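You operate a simulated robot arm through the tools that you are given. There is no shell and no other tool. Be economical: measure what you need, move in short steps, check, and stop when the job is done.

Carry out the task below with a simulated robot arm. There is one attempt and no reset: what you move stays moved.

## Task
Switch the mains off, unplug the orange cable and wind it back in.
Fine: mains off before the plug comes out; the plug goes in the orange holder; cable brake to FREE to wind, back to LOCK after.
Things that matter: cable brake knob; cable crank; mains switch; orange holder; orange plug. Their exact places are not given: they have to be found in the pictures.

Only the result counts: the job must be done as asked and must still hold three seconds after the hand-in. Knocking over, shifting, dropping, spilling or breaking anything else fails it.

## Robot
A 7-joint arm with a two-finger gripper, hanging from a carriage that runs on a rail from [-7, -1623] to [4, 857] (x, y) and turns from -309 to 378 degrees about z. Base frame: it is fixed where the carriage stands at the start and does not move with it; the origin is on the floor, on the carriage's upright axis, x ahead of it, y to its left, z up. Units: mm, degrees, N and s.
With the tool pointing down near the work surface it reaches from about 440 to 800 mm from the robot's upright axis, wherever it stands. Its first joint turns from -143.0 to 143.0 degrees. Places, roughly: cable brake knob [700, -300, 1000]; cable crank [800, -100, 1200]; mains switch [700, 700, 1000]; orange holder [700, 100, 1000]. Payload 1.37 kg.
The tool frame sits at the grasp point between the pads (the TCP): z along the fingers, y along the line on which they close. The tips reach 16 mm beyond it. Largest opening 92 mm; the body of the gripper starts 74 mm behind the TCP.
Orientation is told as [roll, pitch, yaw] about the base's x, y, z axes, in that order, counted from this pose: with the fingers straight down and closing along the base's y, the tool's x points along the base's -x, its y along +y and its z along -z.

## Interface
- The arm moves only by the tool step_arm. Its argument "series" is a list of rows, each a list of 3 entries, a list of its own where there are three numbers: the turn, a rotation vector about the tool's x, y, z in units of 180 degrees (1.0 is 180 degrees), then the shift along the tool's x, y, z in units of 500 mm (1.0 is 500 mm), then the finger opening in cm, from 0 to 9.2. In form: [[[wx, wy, wz], [tx, ty, tz], gripper], ...]. A call has 1 to 10 rows; each row is the pose to reach, as a shift and turn from the pose commanded when the call began, along the tool's axes at that moment. A call with a number of a shift or a turn outside -1 to 1 is refused whole. Rows are played at 5 a second. More than 50 mm and 8.6 degrees between two rows, or a gripper value outside its range, and nothing of the call is played. A pose out of reach is approached as far as the arm can. The call stops where the force on the tool passes 90 N (or 10 N more than at its start, if that is more) or the arm is blocked; 0.2 s more then pass. The fingers move at their own pace and stop on an object; they squeeze with about 22 N. The grip force told is the motor's: it shows also when the fingers shut on nothing. Time passes only in rows, and 0.2 s behind the last, so rows that repeat a pose let the fingers close. It gives the time, the measured TCP pose, the force on the tool (base axes), the opening and the grip force at its end, in the units of the frame above (readings bear some noise), with the torque about the TCP (base axes, N m) and any sound that the robot's microphone picked up.
- Cameras (640 x 400 px; columns grow to the right, rows downward): "scene" is now at [281.7, 12.6, 1835.9]; the picture's right is [0.19, -0.98, 0.00], its down [-0.88, -0.17, -0.45] and it looks along [0.44, 0.08, -0.89] (base axes); focal length 295 px, centre (320, 200). "wrist" rides on the gripper at [71, 19, -111] in the tool frame; the picture's right is [-0.26, 0.96, 0.00], its down [-0.78, -0.21, -0.59] and it looks along [-0.57, -0.15, 0.81] (tool axes); focal length 280 px, centre (320, 200).
- snapshot(camera): a new picture of that camera. No time passes.
- raise_lower(by): slides the trunk up (or, below 0, down) by that many mm; the arm and the scene camera ride with it, the base frame stays. It gives what a move gives, with no picture.
- steer(legs): drives the robot by 1 to 6 legs, each [ahead, left, turn to the left] in mm, mm and degrees, along the robot's own axes; the way and the turn of a leg run together, so that a leg with both is an arc; at most 1500 mm and 180 degrees a leg. The arm and the cameras ride along, it lands a little off, and it stops where it bumps. It keeps to its track: a leg is cut to what the track allows. It gives what a move gives.
- turn_head(pan, tilt): turns the head with the scene camera to pan (to the left, within 155 degrees either way) and tilt (down, from -29 to 69), counted from straight ahead of the robot. It gives what a move gives.
- measure_at(camera, pixels): for up to 12 pixels [column, row] of the newest picture of that camera ("zoom" is the newest enlarged one), the place [x, y, z] in the base frame of the surface seen there, good to about 3 mm. No time passes.
- close_up(camera, box): a new picture of the part [left, top, right, bottom] of that camera's present view, enlarged. No time passes.
- hand_in(): hands the job in; it is judged then, once.

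Go step by step. Measure first, check grasps and placings, and put right what went wrong. The budget is 80 turns and 52 pictures, counting those below and the enlarged ones. Unless the task says otherwise, let go and move clear before handing in, and close with one line.

The tools are called as name(argument=value, ...) on one line, values as JSON. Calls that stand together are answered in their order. step_arm: Moves the arm, as the interface text tells. Its arguments: {"type":"object","properties":{"series":{"type":"array","items":{"type":"array"}}},"required":["series"]} The other tools are called the same way: raise_lower (by) slides the trunk up or down; steer (legs) drives the base; turn_head (pan, tilt) turns the head that bears the scene camera; snapshot (camera) takes a picture; measure_at (camera, pixels) gives the place of the surface under pixels of a picture; close_up (camera, box) takes an enlarged picture of a part of a camera's view; hand_in () hands the job in.

At the start:

```text
time: 0.0
position: [536.0, 163.9, 1000.7]
tool_rot: [0.1, 0.1, 0.0]
force: [-0.9, 0.6, 0.0]
moment: [-0.04, 0.04, -0.02]
finger_gap: 91.9
grip_force: 0.0
trunk travel left (down, up): [-500.0, 81.0]
robot x, y, heading: [-0.8, -0.8, 0.0]
head pan, tilt: [10.7, 63.2]
```

scene: 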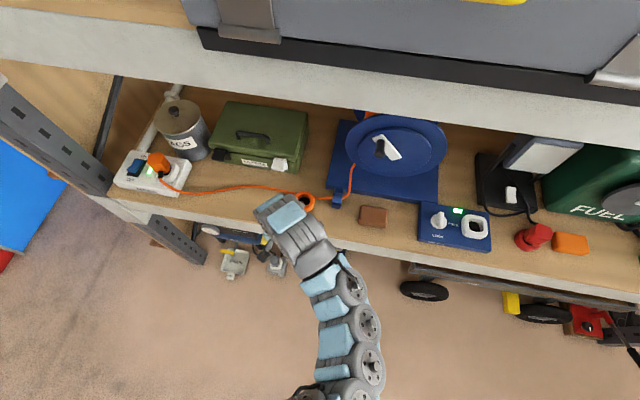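
wrist: 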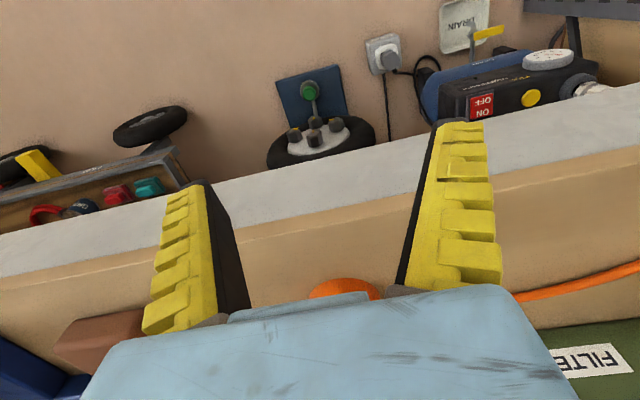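

The scene shows a power strip with the orange plug near (158,163), a ring-like orange holder near (307,202), a blue reel with a crank near (385,148) and a blue panel with a knob near (440,220). I'll enlarge these.

close_up(camera="scene", box=[100, 130, 220, 205])

measure_at(camera="zoom", pixels=[[180, 190], [300, 170], [300, 300], [100, 280], [400, 260]])

close_up(camera="scene", box=[400, 180, 512, 250])

close_up(camera="scene", box=[280, 100, 460, 220])

```text
5.33 times, centred on (160, 168) of scene
```

zoom: 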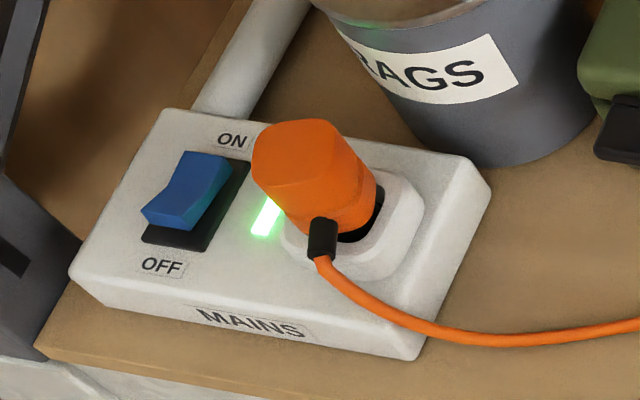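

```text
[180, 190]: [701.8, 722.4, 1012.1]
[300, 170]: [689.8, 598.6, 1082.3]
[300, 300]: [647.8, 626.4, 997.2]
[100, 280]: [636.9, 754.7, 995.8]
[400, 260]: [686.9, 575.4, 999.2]
```

```text
5.71 times, centred on (456, 215) of scene
```

zoom: 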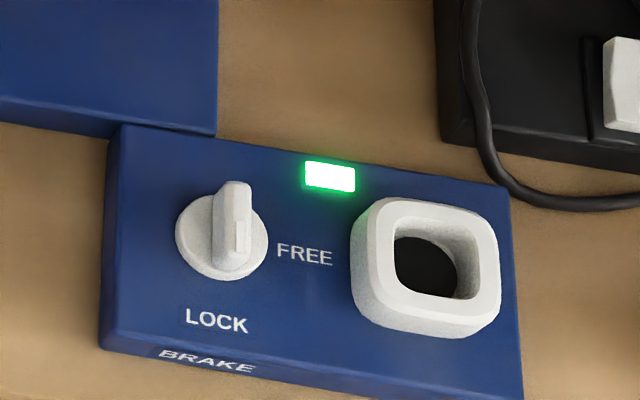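

```text
3.33 times, centred on (370, 160) of scene
```

zoom: 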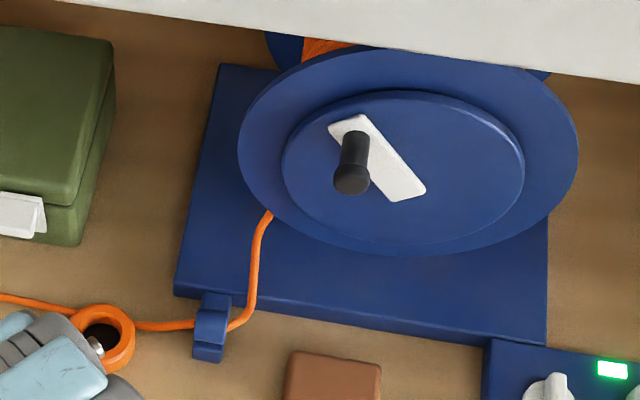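

The switch rocker is on ON, the plug stands upright in the strip, and the knob is at LOCK with FREE to its right. Next I'll measure the reel, crank, holder and upper shelf.

measure_at(camera="zoom", pixels=[[350, 180], [356, 140], [345, 122], [412, 190], [400, 170], [300, 150], [520, 150], [400, 235], [80, 345], [118, 350], [105, 318], [210, 320]])

measure_at(camera="scene", pixels=[[250, 95], [250, 60], [420, 110], [180, 70], [250, 190], [439, 216], [437, 222], [430, 235], [475, 228], [372, 215], [330, 210], [275, 125]])

close_up(camera="scene", box=[408, 195, 464, 230])

measure_at(camera="zoom", pixels=[[365, 190], [360, 270], [390, 270], [330, 290], [370, 310], [400, 240], [375, 145], [520, 180], [100, 300]])

```text
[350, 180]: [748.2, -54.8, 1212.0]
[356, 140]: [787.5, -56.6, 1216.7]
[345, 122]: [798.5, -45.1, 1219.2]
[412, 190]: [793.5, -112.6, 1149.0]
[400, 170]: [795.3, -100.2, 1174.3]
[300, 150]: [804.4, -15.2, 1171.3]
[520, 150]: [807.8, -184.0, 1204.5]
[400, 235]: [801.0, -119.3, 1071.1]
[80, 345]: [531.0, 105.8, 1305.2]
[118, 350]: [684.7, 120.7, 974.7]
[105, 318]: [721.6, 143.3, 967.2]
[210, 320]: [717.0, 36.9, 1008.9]
```

```text
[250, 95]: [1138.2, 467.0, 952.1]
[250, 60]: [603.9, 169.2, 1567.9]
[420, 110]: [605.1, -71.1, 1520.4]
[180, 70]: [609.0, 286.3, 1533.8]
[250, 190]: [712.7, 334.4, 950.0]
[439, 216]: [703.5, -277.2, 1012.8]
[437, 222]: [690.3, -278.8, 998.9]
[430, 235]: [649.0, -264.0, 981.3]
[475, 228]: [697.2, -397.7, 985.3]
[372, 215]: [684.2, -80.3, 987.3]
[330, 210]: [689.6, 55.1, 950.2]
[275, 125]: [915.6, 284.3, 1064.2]
```

```text
11.43 times, centred on (436, 212) of scene
```

zoom: 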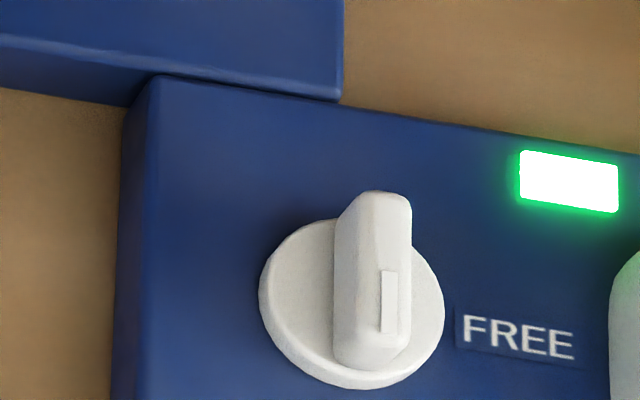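

```text
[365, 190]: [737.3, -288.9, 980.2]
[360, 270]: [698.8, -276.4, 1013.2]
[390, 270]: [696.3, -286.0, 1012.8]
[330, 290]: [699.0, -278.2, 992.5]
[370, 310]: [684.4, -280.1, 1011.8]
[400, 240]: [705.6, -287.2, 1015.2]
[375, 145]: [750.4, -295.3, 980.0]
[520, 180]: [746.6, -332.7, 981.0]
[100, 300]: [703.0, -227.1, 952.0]
```

Work shelf is at z≈950 and the upper shelf edge is at x≈605, z≈1520. The switch is at about (702,722,1012) and the plug at about (690,600), top at 1082, so I'll drive left towards the strip and look at it.

steer(legs=[[0, 540, 0]])

turn_head(pan=10, tilt=63)

snapshot(camera="scene")

```text
time: 3.1
position: [538.4, 696.3, 1000.7]
tool_rot: [0.1, 0.0, -0.1]
force: [0.7, 1.2, 0.5]
moment: [-0.01, -0.01, 0.0]
finger_gap: 91.9
grip_force: 0.0
trunk travel left (down, up): [-500.0, 81.0]
robot x, y, heading: [-1.3, 533.3, -0.4]
head pan, tilt: [10.7, 63.2]
```

```text
time: 3.7
position: [539.6, 696.7, 999.3]
tool_rot: [-0.1, 0.0, -0.1]
force: [-0.1, 0.6, 0.8]
moment: [0.0, -0.03, 0.0]
finger_gap: 91.9
grip_force: 0.1
trunk travel left (down, up): [-500.0, 81.0]
robot x, y, heading: [3.3, 533.3, -0.3]
head pan, tilt: [10.0, 63.0]
```

```text
45 pictures are left
```

scene: 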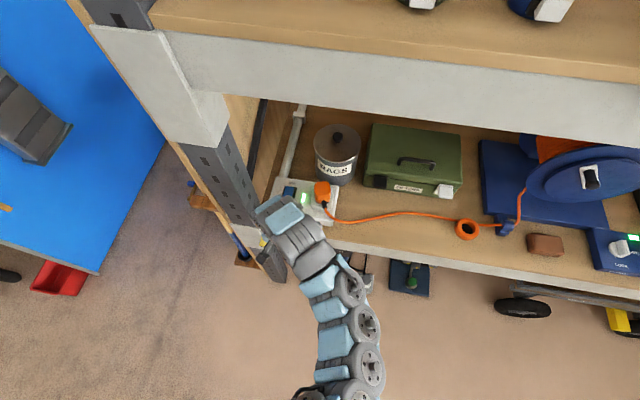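

close_up(camera="scene", box=[240, 150, 368, 230])

measure_at(camera="zoom", pixels=[[225, 185], [240, 215], [260, 190], [295, 190], [395, 175], [430, 170], [410, 205], [440, 220], [425, 240], [460, 240], [150, 200], [100, 150]])

```text
5.00 times, centred on (304, 190) of scene
```

zoom: 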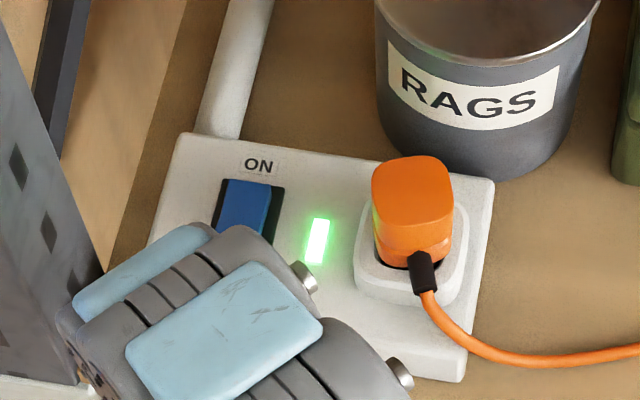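

```text
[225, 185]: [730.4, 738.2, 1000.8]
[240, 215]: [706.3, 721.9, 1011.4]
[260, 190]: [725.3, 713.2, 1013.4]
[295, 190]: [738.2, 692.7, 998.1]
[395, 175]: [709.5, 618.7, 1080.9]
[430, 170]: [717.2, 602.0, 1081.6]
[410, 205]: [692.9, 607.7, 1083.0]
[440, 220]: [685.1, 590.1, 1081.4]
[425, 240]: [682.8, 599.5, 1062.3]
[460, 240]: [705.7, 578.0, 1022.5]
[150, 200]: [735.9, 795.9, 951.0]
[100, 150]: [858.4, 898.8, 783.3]
```

The rocker lies around x 690–730, y≈722. I'll check it from the wrist camera.

snapshot(camera="wrist")

measure_at(camera="scene", pixels=[[235, 175], [255, 205], [270, 265], [225, 130], [215, 90], [200, 60], [290, 185], [240, 225]])

```text
43 pictures are left
```

wrist: 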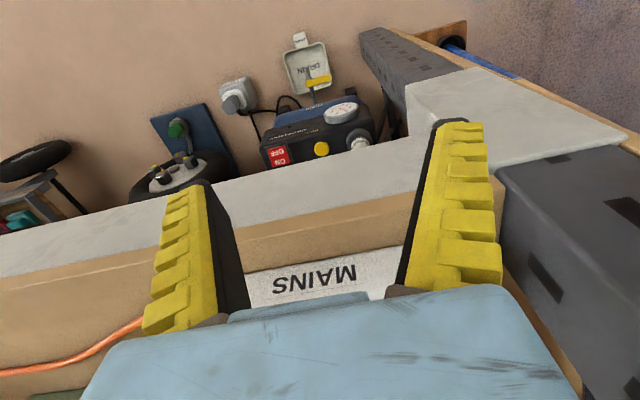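

```text
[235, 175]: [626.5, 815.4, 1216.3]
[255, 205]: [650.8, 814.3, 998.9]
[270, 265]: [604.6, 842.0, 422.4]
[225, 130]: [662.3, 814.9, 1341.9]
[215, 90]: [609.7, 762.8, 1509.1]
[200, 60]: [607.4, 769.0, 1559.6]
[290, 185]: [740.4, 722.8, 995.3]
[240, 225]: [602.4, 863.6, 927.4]
```

The post's inner face is at y≈815, and the rocker's OFF half is around x 670–700, y 722. I'll close the fingers, rise, and go over the OFF end.

step_arm(series=[[[0, 0, 0], [0, 0, -0.08], 0], [[0, 0, 0], [0, 0, -0.16], 0], [[0, 0, 0], [-0.075, 0.0506, -0.16], 0], [[0, 0, 0], [-0.15, 0.0506, -0.16], 0], [[0, 0, 0], [-0.225, 0.0506, -0.16], 0], [[0, 0, 0], [-0.289, 0.0506, -0.16], 0], [[0, 0, 0], [-0.289, 0.0506, -0.16], 0]])

close_up(camera="scene", box=[240, 140, 368, 220])

snapshot(camera="wrist")

```text
time: 5.3
position: [684.7, 722.8, 1080.8]
tool_rot: [-0.1, -0.1, -0.2]
force: [1.1, 0.3, -0.5]
moment: [0.01, 0.0, 0.03]
finger_gap: 0.0
grip_force: 21.7
trunk travel left (down, up): [-500.0, 81.0]
robot x, y, heading: [2.3, 532.4, 0.0]
head pan, tilt: [10.0, 63.0]
```

```text
5.00 times, centred on (304, 180) of scene
```

zoom: 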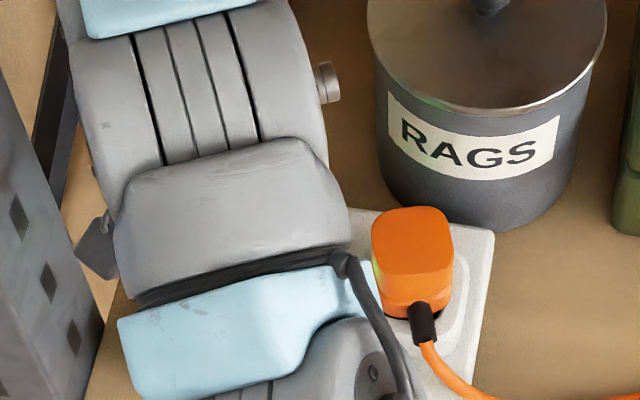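

```text
41 pictures are left
```

wrist: 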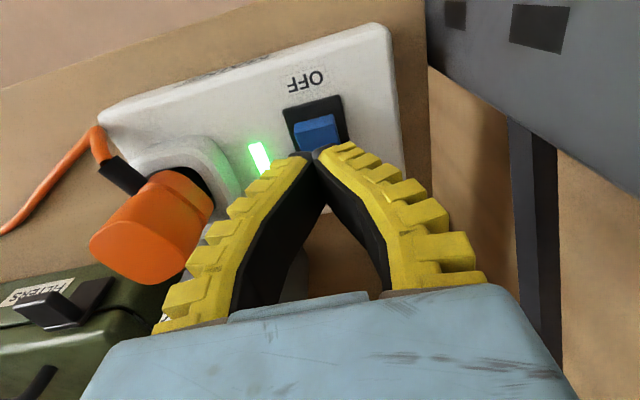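

The wrist picture shows the rocker's OFF end at (317,128) just ahead of the fingertips. I'll measure it.

measure_at(camera="wrist", pixels=[[317, 122], [317, 140], [300, 128], [332, 126], [325, 102], [290, 112], [316, 145], [150, 225], [175, 190], [185, 160]])

```text
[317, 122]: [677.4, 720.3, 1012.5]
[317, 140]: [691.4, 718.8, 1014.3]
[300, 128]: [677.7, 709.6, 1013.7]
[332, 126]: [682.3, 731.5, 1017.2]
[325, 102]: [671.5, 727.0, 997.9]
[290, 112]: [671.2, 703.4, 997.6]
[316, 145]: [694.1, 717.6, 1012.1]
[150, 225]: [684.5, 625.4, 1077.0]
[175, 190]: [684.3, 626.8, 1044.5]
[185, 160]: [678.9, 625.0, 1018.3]
```

The OFF end sits at about (680,720,1015), under the fingers. I'll press down.

step_arm(series=[[[0, 0, 0], [0, 0.004, 0.05], 0], [[0, 0, 0], [0, 0.004, 0.084], 0], [[0, 0, 0], [0, 0.004, 0.1], 0], [[0, 0, 0], [0, 0.004, 0.112], 0], [[0, 0, 0], [0, 0.004, 0.12], 0], [[0, 0, 0], [0, 0.004, 0.126], 0]])

snapshot(camera="wrist")

```text
time: 6.7
position: [685.6, 724.4, 1019.7]
tool_rot: [0.0, -0.4, -0.2]
force: [-6.5, -1.6, 34.7]
moment: [-0.04, 0.39, 0.19]
finger_gap: 6.2
grip_force: 28.5
trunk travel left (down, up): [-500.0, 81.0]
robot x, y, heading: [0.4, 533.4, -0.3]
head pan, tilt: [10.0, 63.0]
```

```text
40 pictures are left
```

wrist: 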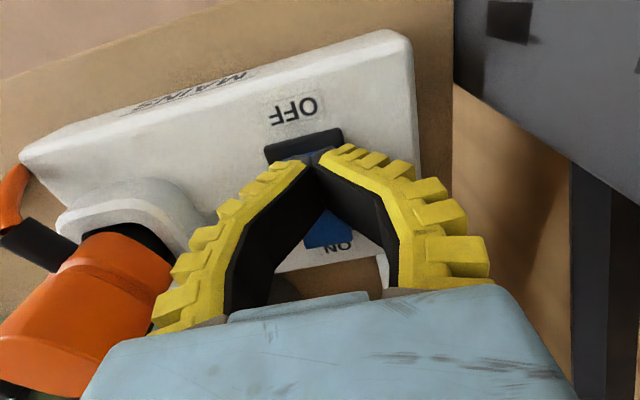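

It took ~35 N and the ON end appears raised. I'll lift off and check the lamp.

step_arm(series=[[[0, 0, 0], [0, 0, -0.08], 0], [[0, 0, 0], [0, 0, -0.16], 0], [[0, 0, 0], [0, 0, -0.24], 0], [[0, 0, 0], [0.06, 0, -0.28], 4], [[0, 0, 0], [0.12, -0.05, -0.28], 9.2], [[0, 0, 0], [0.16, -0.12, -0.28], 9.2], [[0, 0, 0], [0.16, -0.2, -0.28], 9.2]])

snapshot(camera="wrist")

close_up(camera="scene", box=[240, 140, 368, 220])

```text
time: 8.3
position: [605.3, 672.5, 1135.7]
tool_rot: [0.3, -0.3, -0.3]
force: [-0.2, -0.1, -0.5]
moment: [0.02, 0.05, -0.03]
finger_gap: 91.8
grip_force: 0.1
out of reach, approached as far as the arm can: row 4, 5, 6, 7
trunk travel left (down, up): [-500.0, 81.0]
robot x, y, heading: [0.7, 533.7, -0.2]
head pan, tilt: [10.0, 63.0]
```

```text
39 pictures are left
```

wrist: 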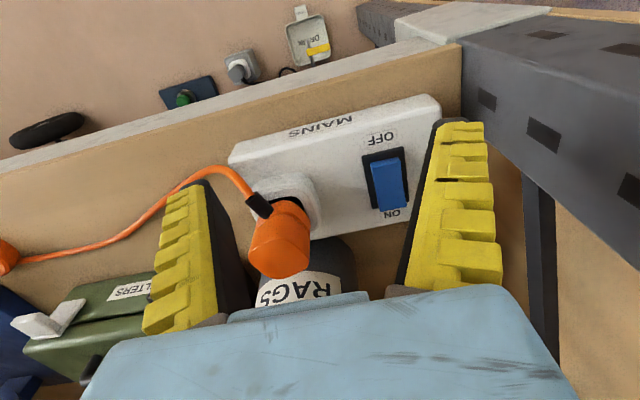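

```text
5.00 times, centred on (304, 180) of scene
```

zoom: 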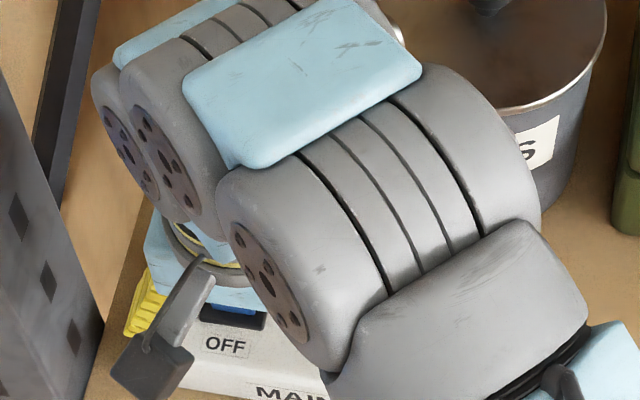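

Mains is off: the lamp is dark and the rocker is tipped to OFF. Next I'll measure the plug from the wrist camera.

measure_at(camera="wrist", pixels=[[253, 250], [280, 262], [305, 250], [300, 235], [265, 235], [303, 215], [258, 205], [287, 205], [300, 190], [5, 255], [275, 210], [310, 215]])

raise_lower(by=70)

```text
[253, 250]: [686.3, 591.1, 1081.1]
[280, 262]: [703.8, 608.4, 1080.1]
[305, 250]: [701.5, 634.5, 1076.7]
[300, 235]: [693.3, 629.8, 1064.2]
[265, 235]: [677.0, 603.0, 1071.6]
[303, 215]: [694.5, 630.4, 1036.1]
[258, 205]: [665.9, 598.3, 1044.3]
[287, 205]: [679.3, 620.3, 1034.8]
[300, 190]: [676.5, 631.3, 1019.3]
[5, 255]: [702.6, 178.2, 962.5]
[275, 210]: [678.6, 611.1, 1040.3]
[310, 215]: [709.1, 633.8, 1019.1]
```

```text
time: 9.4
position: [601.1, 674.0, 1203.3]
tool_rot: [0.3, 0.0, -0.2]
force: [-0.1, -0.6, 0.2]
moment: [-0.01, -0.02, 0.02]
finger_gap: 91.7
grip_force: 0.1
trunk travel left (down, up): [-570.0, 11.0]
robot x, y, heading: [0.6, 532.2, -0.3]
head pan, tilt: [10.0, 63.0]
```

The plug's centre is at about (698,606), top 1082, roughly 45 mm wide along y. I'll move over it and look.

step_arm(series=[[[0, 0, 0], [-0.06, -0.05, 0], 9.2], [[0, 0, 0], [-0.12, -0.1, 0], 9.2], [[0, 0, 0], [-0.194, -0.136, 0.03], 9.2], [[0, 0, 0], [-0.194, -0.136, 0.106], 9.2], [[0, 0, 0], [-0.194, -0.136, 0.106], 9.2]])

snapshot(camera="wrist")

```text
time: 10.6
position: [702.2, 602.0, 1153.8]
tool_rot: [0.3, -0.4, -0.2]
force: [-0.1, -0.4, -0.9]
moment: [-0.04, 0.02, -0.03]
finger_gap: 91.8
grip_force: 0.1
trunk travel left (down, up): [-570.0, 11.0]
robot x, y, heading: [-3.4, 533.4, -0.4]
head pan, tilt: [10.0, 63.0]
```

```text
37 pictures are left
```

wrist: 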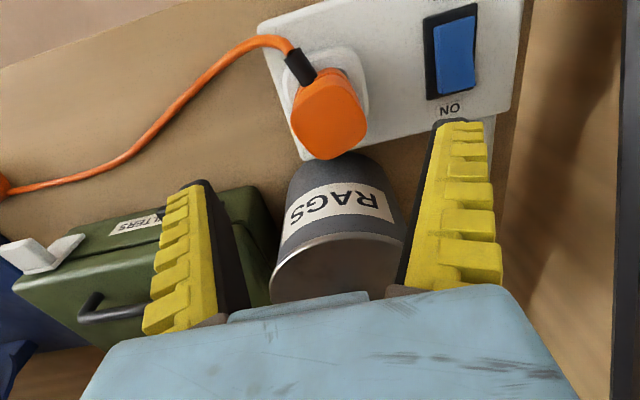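

measure_at(camera="wrist", pixels=[[330, 115], [297, 115], [310, 145], [345, 150], [363, 130], [340, 80], [310, 85], [350, 90], [300, 70], [350, 170]])

```text
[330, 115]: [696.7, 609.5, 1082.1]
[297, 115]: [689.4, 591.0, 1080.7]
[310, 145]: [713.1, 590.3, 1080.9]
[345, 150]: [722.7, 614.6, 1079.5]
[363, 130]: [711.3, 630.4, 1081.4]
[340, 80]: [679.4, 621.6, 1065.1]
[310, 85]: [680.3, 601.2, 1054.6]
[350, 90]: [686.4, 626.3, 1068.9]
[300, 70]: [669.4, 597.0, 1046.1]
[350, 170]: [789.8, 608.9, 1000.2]
```

The plug top spans y 589–630 and x 680–722, so its centre is (700,609). I'll descend with open fingers and grip.

step_arm(series=[[[0, 0, 0], [0.004, 0.014, 0.04], 9.2], [[0, 0, 0], [0.004, 0.014, 0.1], 9.2], [[0, 0, 0], [0.004, 0.014, 0.16], 9.2], [[0, 0, 0], [0.004, 0.014, 0.198], 9.2], [[0, 0, 0], [0.004, 0.014, 0.198], 9.2], [[0, 0, 0], [0.004, 0.014, 0.198], 3], [[0, 0, 0], [0.004, 0.014, 0.198], 3], [[0, 0, 0], [0.004, 0.014, 0.198], 3]])

snapshot(camera="wrist")

```text
time: 12.4
position: [700.6, 610.9, 1053.7]
tool_rot: [0.3, -0.4, -0.3]
force: [0.9, -2.5, 3.4]
moment: [-0.11, -0.08, -0.03]
finger_gap: 40.8
grip_force: 22.4
trunk travel left (down, up): [-570.0, 11.0]
robot x, y, heading: [-0.1, 530.8, -0.3]
head pan, tilt: [10.0, 63.0]
```

```text
36 pictures are left
```

wrist: 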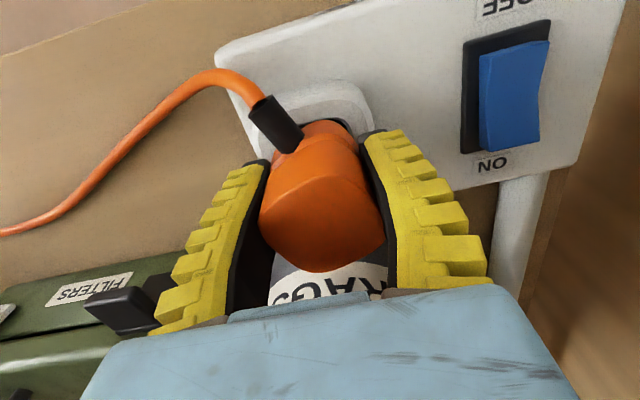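

The plug is gripped at 40.8 mm. I'll pull straight up slowly.

step_arm(series=[[[0, 0, 0], [0, 0, -0.01], 3], [[0, 0, 0], [0, 0, -0.02], 3], [[0, 0, 0], [0, 0, -0.035], 3], [[0, 0, 0], [0, 0, -0.05], 3], [[0, 0, 0], [0, 0, -0.07], 3], [[0, 0, 0], [0, 0, -0.09], 3], [[0, 0, 0], [0, 0, -0.12], 3]])

snapshot(camera="wrist")

```text
time: 14.0
position: [697.9, 612.4, 1113.9]
tool_rot: [0.2, -0.4, -0.2]
force: [-0.7, 0.7, -1.7]
moment: [-0.02, 0.0, 0.02]
finger_gap: 40.4
grip_force: 21.9
trunk travel left (down, up): [-570.0, 11.0]
robot x, y, heading: [2.7, 533.3, 0.1]
head pan, tilt: [10.0, 63.0]
```

```text
35 pictures are left
```

wrist: 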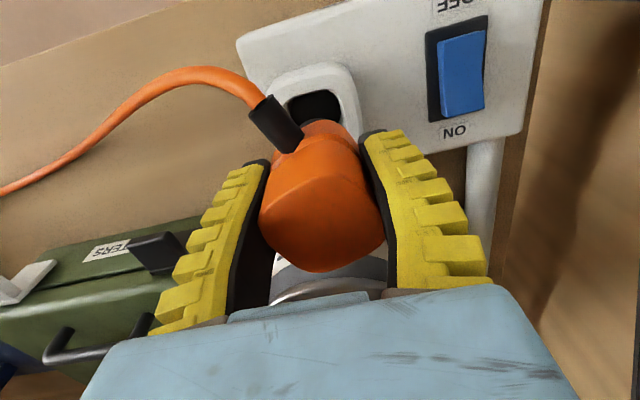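

The plug is out and firmly held. I'll retract a bit and drive right to the holder, at around y≈150.

step_arm(series=[[[0, 0, 0], [0, 0, -0.06], 3], [[0, 0, 0], [0.06, 0, -0.08], 3], [[0, 0, 0], [0.13, 0, -0.08], 3], [[0, 0, 0], [0.13, 0, -0.08], 3]])

steer(legs=[[0, -400, 0]])

snapshot(camera="wrist")

snapshot(camera="scene")

```text
time: 15.0
position: [636.1, 613.6, 1151.9]
tool_rot: [0.4, -0.4, -0.2]
force: [0.6, -0.3, -1.5]
moment: [0.0, 0.0, -0.02]
finger_gap: 41.2
grip_force: 21.8
trunk travel left (down, up): [-570.0, 11.0]
robot x, y, heading: [2.8, 535.3, -0.2]
head pan, tilt: [10.0, 63.0]
```

```text
time: 17.5
position: [633.1, 210.5, 1152.8]
tool_rot: [0.3, -0.2, 0.0]
force: [-0.6, -0.3, -0.7]
moment: [-0.01, 0.03, -0.01]
finger_gap: 40.6
grip_force: 22.0
trunk travel left (down, up): [-570.0, 11.0]
robot x, y, heading: [3.1, 127.6, 0.1]
head pan, tilt: [10.0, 63.0]
```

```text
34 pictures are left
```

wrist: 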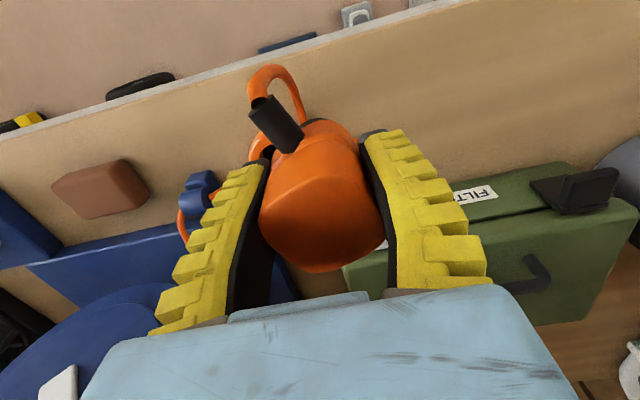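

```text
33 pictures are left
```

scene: 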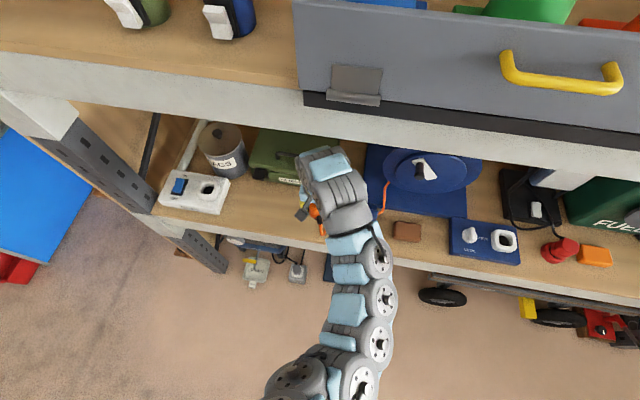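

The plug hides the holder. I'll shift the arm left by 100 mm to uncover it for both cameras.

step_arm(series=[[[0, 0, 0], [0, 0.07, 0], 3], [[0, 0, 0], [0, 0.14, 0], 3], [[0, 0, 0], [0, 0.2, 0], 3], [[0, 0, 0], [0, 0.2, 0], 3]])

snapshot(camera="wrist")

close_up(camera="scene", box=[260, 160, 404, 250])

```text
time: 18.5
position: [633.8, 310.9, 1153.6]
tool_rot: [0.4, -0.2, 0.0]
force: [0.6, 0.1, -1.1]
moment: [0.01, 0.0, 0.0]
finger_gap: 40.8
grip_force: 22.3
trunk travel left (down, up): [-570.0, 11.0]
robot x, y, heading: [-0.5, 128.1, 0.3]
head pan, tilt: [10.0, 63.0]
```

```text
32 pictures are left
```

wrist: 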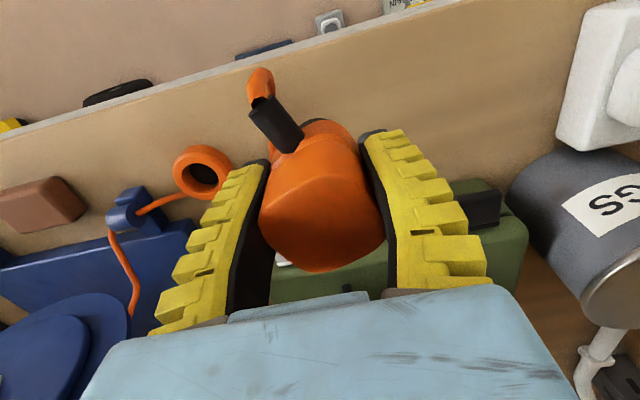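

```text
4.44 times, centred on (332, 205) of scene
```

zoom: 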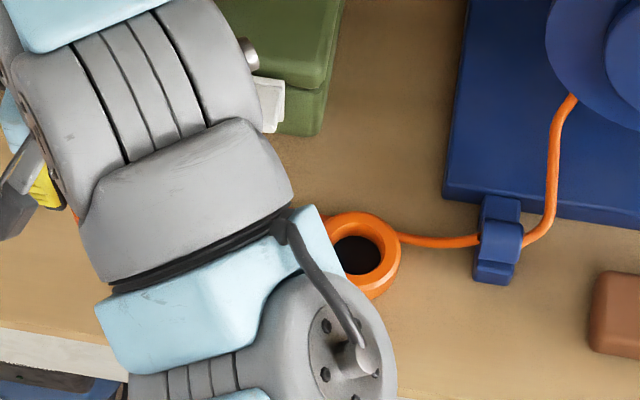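

measure_at(camera="zoom", pixels=[[360, 222], [392, 255], [370, 283], [360, 255], [398, 235], [340, 225]])

measure_at(camera="wrist", pixels=[[178, 165], [200, 150], [228, 165], [195, 195], [202, 172], [170, 200], [185, 158], [221, 155]])

close_up(camera="wrist", box=[140, 120, 268, 200])

```text
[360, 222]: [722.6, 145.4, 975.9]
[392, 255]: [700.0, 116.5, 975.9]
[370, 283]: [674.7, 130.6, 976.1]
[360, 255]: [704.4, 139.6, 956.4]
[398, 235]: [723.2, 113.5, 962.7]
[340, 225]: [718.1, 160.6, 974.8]
```

```text
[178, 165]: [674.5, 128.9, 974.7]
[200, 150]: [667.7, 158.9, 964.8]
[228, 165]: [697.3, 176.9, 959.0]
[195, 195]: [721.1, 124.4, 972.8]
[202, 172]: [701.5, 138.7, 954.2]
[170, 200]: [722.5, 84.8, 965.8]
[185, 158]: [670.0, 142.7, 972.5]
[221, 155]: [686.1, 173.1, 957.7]
```

```text
5.00 times, centred on (204, 160) of wrist
```

zoom: 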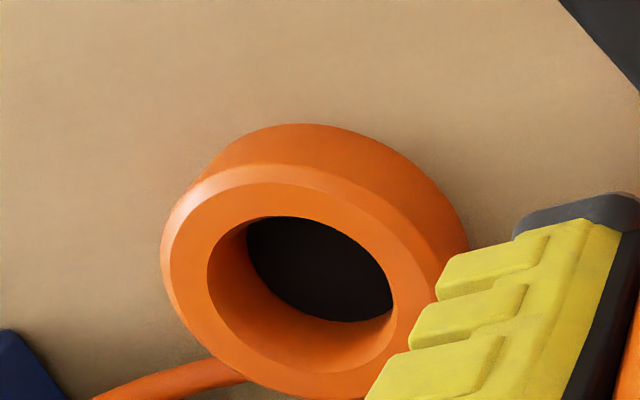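

The holder is a round cup with its top rim at z≈975.5. I'll pin its centre from rim points in the last enlargement.

measure_at(camera="zoom", pixels=[[202, 262], [265, 182], [330, 188], [398, 270], [404, 330], [330, 378], [250, 350], [170, 270], [250, 170], [210, 220], [180, 215]])

close_up(camera="wrist", box=[220, 60, 412, 180])

```text
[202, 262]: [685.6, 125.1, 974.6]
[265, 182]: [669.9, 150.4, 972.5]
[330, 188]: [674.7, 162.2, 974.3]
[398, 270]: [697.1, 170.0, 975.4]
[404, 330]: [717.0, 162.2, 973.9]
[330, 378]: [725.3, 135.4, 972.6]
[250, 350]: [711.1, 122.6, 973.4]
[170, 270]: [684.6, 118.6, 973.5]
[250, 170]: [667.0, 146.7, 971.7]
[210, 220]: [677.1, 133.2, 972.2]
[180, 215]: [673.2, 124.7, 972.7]
```

```text
3.33 times, centred on (316, 120) of wrist
```

zoom: 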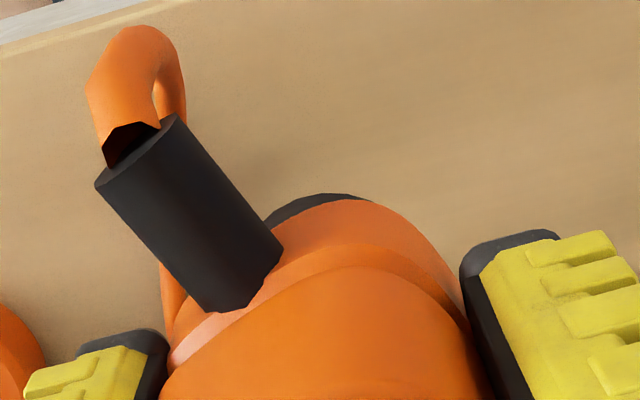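

Circle fit gives the holder centre at about (697.5,145.5) with the rim at 975. I'll go above it, still high.

step_arm(series=[[[0, 0, 0], [0, -0.08, 0], 3], [[0, 0, 0], [0, -0.16, 0], 3], [[0, 0, 0], [0, -0.24, 0], 3], [[0, 0, 0], [-0.04, -0.31, 0], 3], [[0, 0, 0], [-0.127, -0.331, 0], 3], [[0, 0, 0], [-0.127, -0.331, 0.08], 3], [[0, 0, 0], [-0.127, -0.331, 0.16], 3], [[0, 0, 0], [-0.127, -0.331, 0.16], 3]])

snapshot(camera="wrist")

snapshot(camera="scene")

```text
time: 20.3
position: [698.7, 144.9, 1071.9]
tool_rot: [0.4, -0.3, 0.0]
force: [-0.1, 0.2, -1.3]
moment: [-0.02, 0.01, -0.04]
finger_gap: 41.0
grip_force: 22.0
trunk travel left (down, up): [-570.0, 11.0]
robot x, y, heading: [0.6, 126.8, 0.2]
head pan, tilt: [10.0, 63.0]
```

```text
28 pictures are left
```

wrist: 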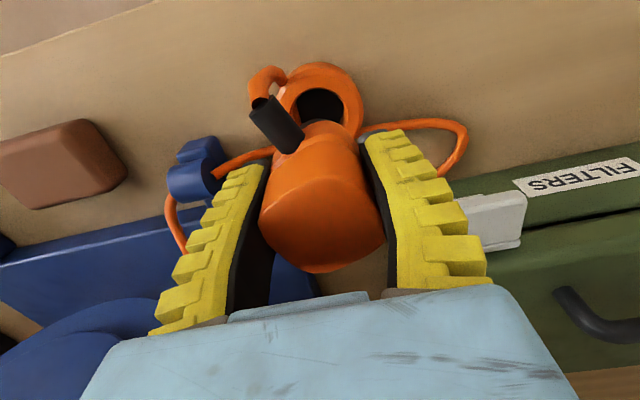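

```text
27 pictures are left
```

scene: 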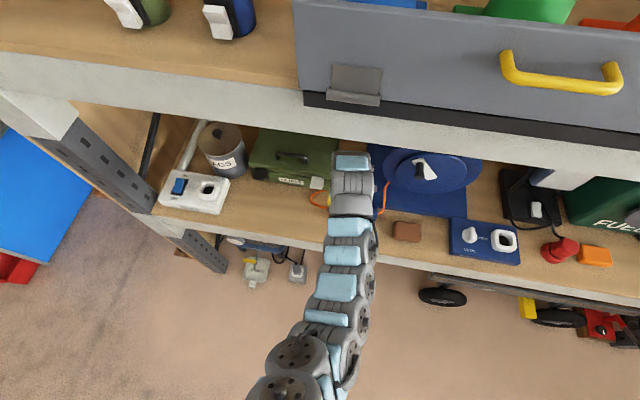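

From this view the holder is just past the plug at (322,105). I'll enlarge to check lateral alignment.

close_up(camera="wrist", box=[240, 50, 400, 150])

measure_at(camera="zoom", pixels=[[185, 190], [230, 130], [320, 100], [420, 110], [465, 180], [470, 250], [490, 150], [440, 80], [340, 60], [240, 80], [475, 300], [350, 85]])

```text
4.00 times, centred on (320, 100) of wrist
```

zoom: 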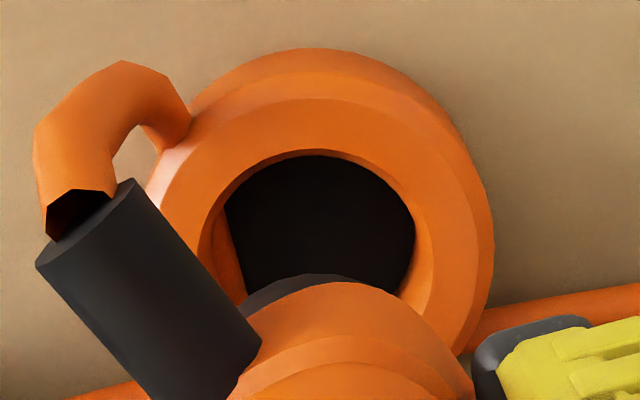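

```text
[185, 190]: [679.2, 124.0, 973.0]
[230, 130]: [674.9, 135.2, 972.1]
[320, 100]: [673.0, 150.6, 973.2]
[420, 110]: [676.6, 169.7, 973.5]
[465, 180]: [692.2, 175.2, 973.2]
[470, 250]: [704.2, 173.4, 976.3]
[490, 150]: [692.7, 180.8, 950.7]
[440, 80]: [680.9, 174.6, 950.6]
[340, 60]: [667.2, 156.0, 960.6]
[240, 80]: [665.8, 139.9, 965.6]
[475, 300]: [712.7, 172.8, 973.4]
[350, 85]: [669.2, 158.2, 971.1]
```

Alignment looks right to about 1–2 mm. I'll lower stepwise, watching the force.

step_arm(series=[[[0, 0, 0], [0.002, 0.003, 0.04], 3], [[0, 0, 0], [0.002, 0.003, 0.07], 3], [[0, 0, 0], [0.002, 0.003, 0.084], 3], [[0, 0, 0], [0.002, 0.003, 0.092], 3], [[0, 0, 0], [0.002, 0.003, 0.1], 3]])

close_up(camera="wrist", box=[220, 40, 412, 160])

```text
time: 21.5
position: [699.6, 144.9, 1023.3]
tool_rot: [0.2, -0.5, 0.0]
force: [-5.9, -5.1, 22.2]
moment: [0.15, 0.11, 0.08]
finger_gap: 46.3
grip_force: 22.4
trunk travel left (down, up): [-570.0, 11.0]
robot x, y, heading: [-1.1, 128.3, -0.1]
head pan, tilt: [10.0, 63.0]
```

```text
3.33 times, centred on (316, 100) of wrist
```

zoom: 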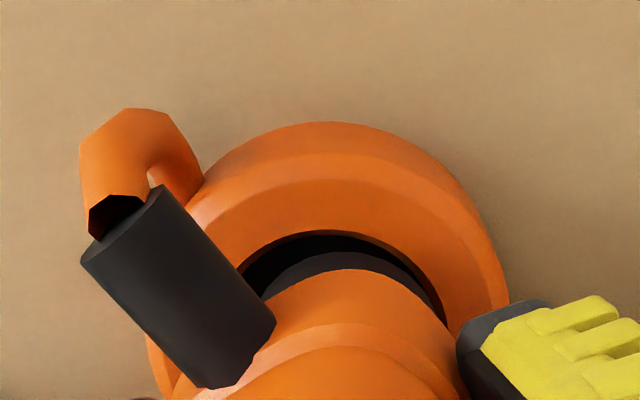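

There is 22 N of contact: the plug touches the far-left rim, with the visible gap on the near side and the force towards -x,-y. I'll lift slightly, shift by (-4,-2) mm and retry.

step_arm(series=[[[0, 0, 0], [0, 0, -0.02], 3], [[0, 0, 0], [0.008, -0.004, -0.02], 3], [[0, 0, 0], [0.008, -0.004, -0.01], 3], [[0, 0, 0], [0.008, -0.004, 0], 3], [[0, 0, 0], [0.008, -0.004, 0.006], 3]])

close_up(camera="wrist", box=[220, 40, 412, 160])

```text
time: 22.7
position: [696.9, 145.0, 1022.9]
tool_rot: [0.4, -0.5, 0.0]
force: [1.3, -2.4, 26.2]
moment: [-0.01, 0.14, -0.01]
finger_gap: 43.6
grip_force: 22.7
trunk travel left (down, up): [-570.0, 11.0]
robot x, y, heading: [1.9, 131.0, 0.0]
head pan, tilt: [10.0, 63.0]
```

```text
3.33 times, centred on (316, 100) of wrist
```

zoom: 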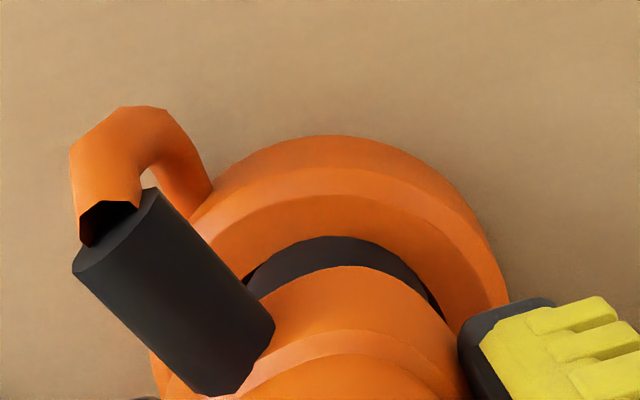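

The fit is near but still on the rim at ~26 N. I'll do a small search with offsets while pressing lightly.

step_arm(series=[[[0, 0, 0], [0, 0, -0.006], 3], [[0, 0, 0], [-0.003, 0, 0], 3], [[0, 0, 0], [-0.003, -0.003, 0.002], 3], [[0, 0, 0], [-0.003, -0.006, 0.002], 3], [[0, 0, 0], [-0.001, -0.006, 0.002], 3], [[0, 0, 0], [-0.001, -0.003, 0.002], 3]])

close_up(camera="wrist", box=[220, 40, 412, 160])

```text
time: 24.1
position: [697.4, 143.7, 1021.3]
tool_rot: [0.3, -0.6, 0.0]
force: [12.7, -0.9, 13.7]
moment: [-0.02, -0.5, -0.03]
finger_gap: 44.3
grip_force: 21.8
trunk travel left (down, up): [-570.0, 11.0]
robot x, y, heading: [4.1, 131.2, -0.2]
head pan, tilt: [10.0, 63.0]
```

```text
3.33 times, centred on (316, 100) of wrist
```

zoom: 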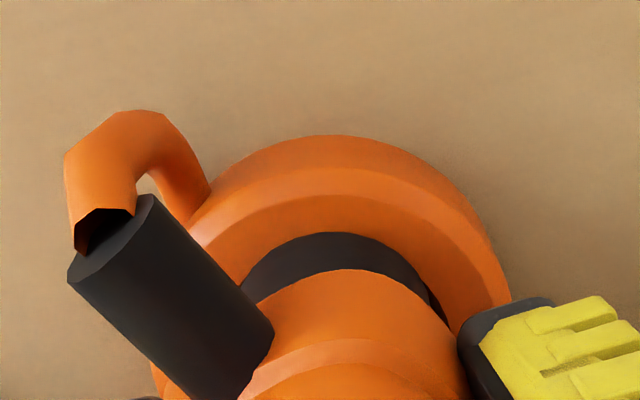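

Upward force fell to 14 N and the rim pushes towards +x, so the plug has begun to enter. I'll shift +x a little and press down.

step_arm(series=[[[0, 0, 0], [-0.004, 0, 0], 3], [[0, 0, 0], [-0.006, 0, 0.006], 3], [[0, 0, 0], [-0.006, 0, 0.012], 3], [[0, 0, 0], [-0.006, 0, 0.018], 3]])

close_up(camera="wrist", box=[220, 40, 412, 160])

```text
time: 25.1
position: [700.4, 143.3, 1013.0]
tool_rot: [0.2, -0.7, -0.1]
force: [5.8, -2.8, 32.5]
moment: [0.02, 0.14, 0.03]
finger_gap: 52.4
grip_force: 22.1
trunk travel left (down, up): [-570.0, 11.0]
robot x, y, heading: [0.9, 129.4, -0.1]
head pan, tilt: [10.0, 63.0]
```

```text
3.33 times, centred on (316, 100) of wrist
```

zoom: 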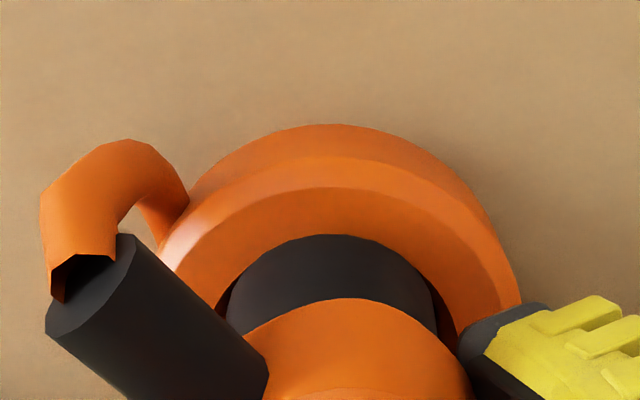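

The gap grew to 52 mm, so the plug may be slipping up in the fingers. I'll look at the whole view.

snapshot(camera="wrist")

measure_at(camera="wrist", pixels=[[310, 235], [320, 255], [285, 225], [350, 230], [320, 190], [320, 150], [320, 120], [310, 105], [265, 145], [240, 130], [375, 235]])

```text
21 pictures are left
```

wrist: 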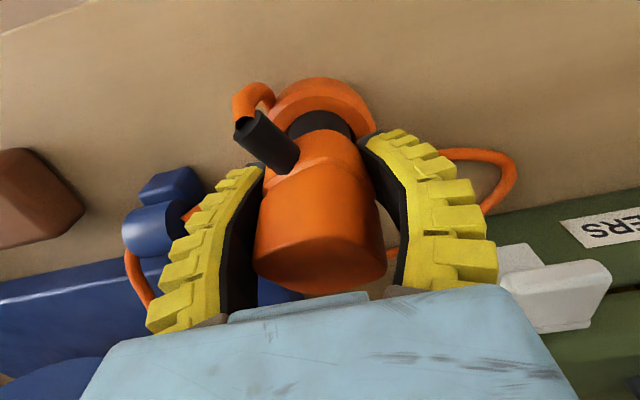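

```text
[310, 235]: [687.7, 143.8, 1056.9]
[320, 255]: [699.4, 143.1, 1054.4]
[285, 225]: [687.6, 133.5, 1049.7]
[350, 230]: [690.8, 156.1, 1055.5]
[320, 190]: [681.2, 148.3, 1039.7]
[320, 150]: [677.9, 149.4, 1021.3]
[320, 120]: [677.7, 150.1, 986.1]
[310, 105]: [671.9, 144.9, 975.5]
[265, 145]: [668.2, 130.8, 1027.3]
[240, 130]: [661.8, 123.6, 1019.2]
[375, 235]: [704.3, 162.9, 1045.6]
```

The plug top is at z≈1057, so it is still resting on the rim and has slid up about 16 mm in the fingers. I'll lift it clear and re-check its pose.

step_arm(series=[[[0, 0, 0], [0, 0, -0.02], 0], [[0, 0, 0], [0, 0, -0.05], 0], [[0, 0, 0], [0, 0, -0.05], 0]])

snapshot(camera="wrist")

measure_at(camera="wrist", pixels=[[320, 255], [320, 190], [320, 150], [320, 120], [270, 235], [375, 235], [320, 130], [320, 95]])

```text
time: 25.9
position: [696.9, 144.5, 1033.7]
tool_rot: [0.4, -0.2, 0.0]
force: [0.4, -0.1, -0.7]
moment: [0.03, 0.02, 0.0]
finger_gap: 41.5
grip_force: 21.7
trunk travel left (down, up): [-570.0, 11.0]
robot x, y, heading: [2.9, 129.2, 0.1]
head pan, tilt: [10.0, 63.0]
```

```text
20 pictures are left
```

wrist: 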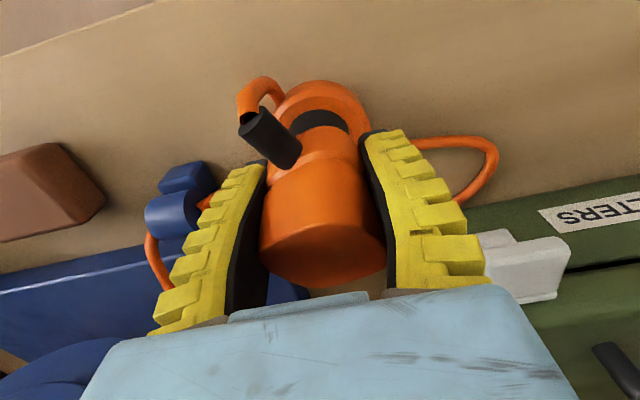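

```text
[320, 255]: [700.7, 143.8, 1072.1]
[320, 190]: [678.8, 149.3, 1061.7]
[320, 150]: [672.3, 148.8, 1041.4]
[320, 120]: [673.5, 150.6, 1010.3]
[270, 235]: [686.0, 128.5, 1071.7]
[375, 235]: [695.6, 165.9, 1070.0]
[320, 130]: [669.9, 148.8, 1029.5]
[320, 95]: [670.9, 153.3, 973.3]
```

The gap is back to 41.5 mm, but the plug looks pitched with its bottom towards -x. I'll measure that tilt on its top face and front.

measure_at(camera="wrist", pixels=[[320, 275], [320, 265], [320, 245], [320, 238], [300, 250], [345, 250], [300, 180], [345, 180], [320, 210], [320, 170], [335, 115], [310, 118]])

```text
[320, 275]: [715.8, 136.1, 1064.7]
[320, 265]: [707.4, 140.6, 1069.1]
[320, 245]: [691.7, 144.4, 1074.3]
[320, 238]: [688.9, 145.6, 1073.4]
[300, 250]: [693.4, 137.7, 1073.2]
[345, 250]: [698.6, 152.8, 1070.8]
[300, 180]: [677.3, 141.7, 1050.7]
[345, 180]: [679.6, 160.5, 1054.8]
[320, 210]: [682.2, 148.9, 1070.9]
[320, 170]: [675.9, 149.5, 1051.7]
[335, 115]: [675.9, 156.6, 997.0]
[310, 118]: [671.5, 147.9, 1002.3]
```

The top face slopes about 18°, so the plug pivoted in the pads. I'll lift 25 mm and pitch the tool -18° about y to make it upright.

step_arm(series=[[[0, 0, 0], [0, 0, -0.05], 0], [[0, -0.034, 0], [0, 0, -0.06], 0], [[0, -0.067, 0], [0, 0, -0.06], 0], [[0, -0.1, 0], [0, 0, -0.06], 0], [[0, -0.1, 0], [0, 0, -0.06], 0]])

snapshot(camera="wrist")

measure_at(camera="wrist", pixels=[[320, 275], [320, 265], [320, 255], [320, 245], [300, 250], [345, 250], [320, 190], [320, 180], [320, 170], [320, 120], [310, 118], [335, 118]])

```text
time: 27.1
position: [695.1, 144.9, 1063.3]
tool_rot: [0.3, -18.3, 0.0]
force: [0.5, 0.6, -1.7]
moment: [-0.01, 0.03, 0.0]
finger_gap: 41.3
grip_force: 21.8
trunk travel left (down, up): [-570.0, 11.0]
robot x, y, heading: [1.3, 134.7, -0.1]
head pan, tilt: [10.0, 63.0]
```

```text
19 pictures are left
```

wrist: 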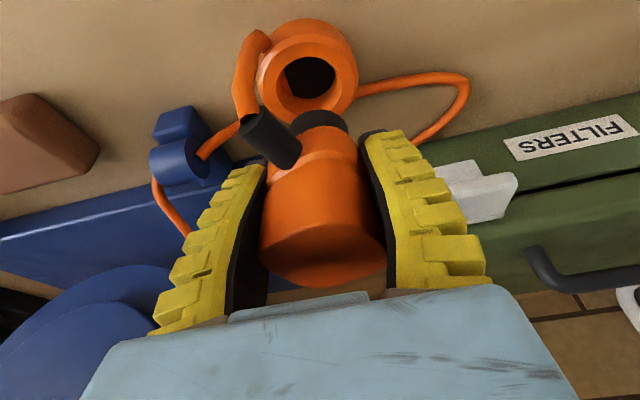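

```text
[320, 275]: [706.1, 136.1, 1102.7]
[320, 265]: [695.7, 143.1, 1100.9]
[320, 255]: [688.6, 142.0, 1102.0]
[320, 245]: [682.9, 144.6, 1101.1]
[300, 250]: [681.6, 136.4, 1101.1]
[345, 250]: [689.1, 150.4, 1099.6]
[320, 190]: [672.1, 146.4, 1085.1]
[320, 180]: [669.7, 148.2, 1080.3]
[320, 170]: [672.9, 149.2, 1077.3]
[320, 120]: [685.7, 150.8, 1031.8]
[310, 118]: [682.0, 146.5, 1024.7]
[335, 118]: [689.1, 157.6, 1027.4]
```

The top face is now nearly level. I'll sample more points, since overshoot and the plug's bottom centre matter.

close_up(camera="wrist", box=[240, 10, 400, 110])

measure_at(camera="wrist", pixels=[[330, 282], [335, 275], [335, 265], [335, 250], [310, 240], [290, 250], [300, 270], [300, 225], [300, 210], [300, 195], [330, 225], [330, 205]])

measure_at(camera="wrist", pixels=[[330, 180], [330, 165], [330, 155], [330, 145], [330, 138], [300, 125], [305, 130], [315, 122], [325, 118], [335, 122], [343, 126], [320, 114]])

```text
4.00 times, centred on (320, 60) of wrist
```

zoom: 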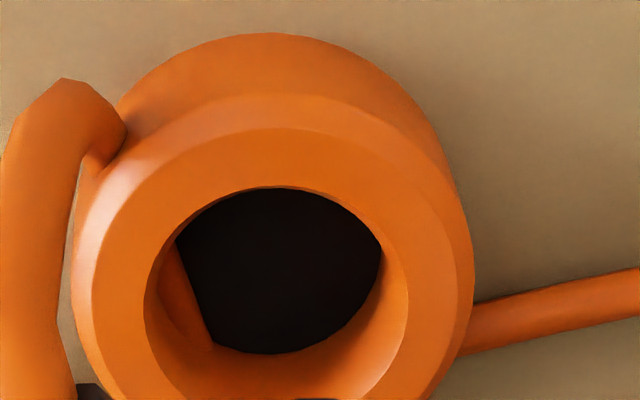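

```text
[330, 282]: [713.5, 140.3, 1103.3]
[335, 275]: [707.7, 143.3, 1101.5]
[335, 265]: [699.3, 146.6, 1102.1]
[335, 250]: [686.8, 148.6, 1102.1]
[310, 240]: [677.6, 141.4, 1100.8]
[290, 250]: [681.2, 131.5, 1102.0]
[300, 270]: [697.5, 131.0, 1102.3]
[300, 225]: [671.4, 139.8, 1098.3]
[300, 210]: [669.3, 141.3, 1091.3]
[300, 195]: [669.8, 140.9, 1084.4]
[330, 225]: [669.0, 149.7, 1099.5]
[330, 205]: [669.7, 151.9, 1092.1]
```

```text
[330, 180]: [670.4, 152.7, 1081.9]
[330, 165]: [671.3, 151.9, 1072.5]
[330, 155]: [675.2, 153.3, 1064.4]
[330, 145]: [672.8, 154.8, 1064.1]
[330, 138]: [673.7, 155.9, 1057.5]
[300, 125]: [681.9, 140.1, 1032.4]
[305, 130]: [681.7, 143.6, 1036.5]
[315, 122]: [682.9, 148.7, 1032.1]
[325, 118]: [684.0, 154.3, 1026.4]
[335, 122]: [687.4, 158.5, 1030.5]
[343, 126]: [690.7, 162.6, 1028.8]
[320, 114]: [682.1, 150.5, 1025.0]
```

The plug is upright to about 3° with its black nose centred near (702,145,1028), radius 20.5. I'll refit the hole rim from this enlargement.

measure_at(camera="zoom", pixels=[[136, 300], [155, 240], [195, 200], [275, 180], [345, 198], [388, 238], [413, 300], [402, 350], [150, 365], [380, 385]])

measure_at(camera="zoom", pixels=[[100, 300], [118, 230], [165, 170], [230, 138], [300, 136], [370, 165], [420, 220], [448, 290], [440, 350], [275, 160], [420, 385]])

```text
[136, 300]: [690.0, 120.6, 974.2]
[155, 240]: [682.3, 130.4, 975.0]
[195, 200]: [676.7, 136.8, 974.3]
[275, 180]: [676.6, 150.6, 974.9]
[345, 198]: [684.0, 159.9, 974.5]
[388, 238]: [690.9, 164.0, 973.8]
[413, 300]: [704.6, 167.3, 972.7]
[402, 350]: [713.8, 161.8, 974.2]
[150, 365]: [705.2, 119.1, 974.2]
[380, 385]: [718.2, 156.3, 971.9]
```

```text
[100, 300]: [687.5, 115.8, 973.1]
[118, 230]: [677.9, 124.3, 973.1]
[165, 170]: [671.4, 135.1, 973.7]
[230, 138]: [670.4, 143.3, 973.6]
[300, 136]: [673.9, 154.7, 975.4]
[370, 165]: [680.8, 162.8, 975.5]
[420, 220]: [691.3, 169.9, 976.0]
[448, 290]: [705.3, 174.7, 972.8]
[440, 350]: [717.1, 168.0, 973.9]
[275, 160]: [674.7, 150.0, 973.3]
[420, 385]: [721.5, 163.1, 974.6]
```

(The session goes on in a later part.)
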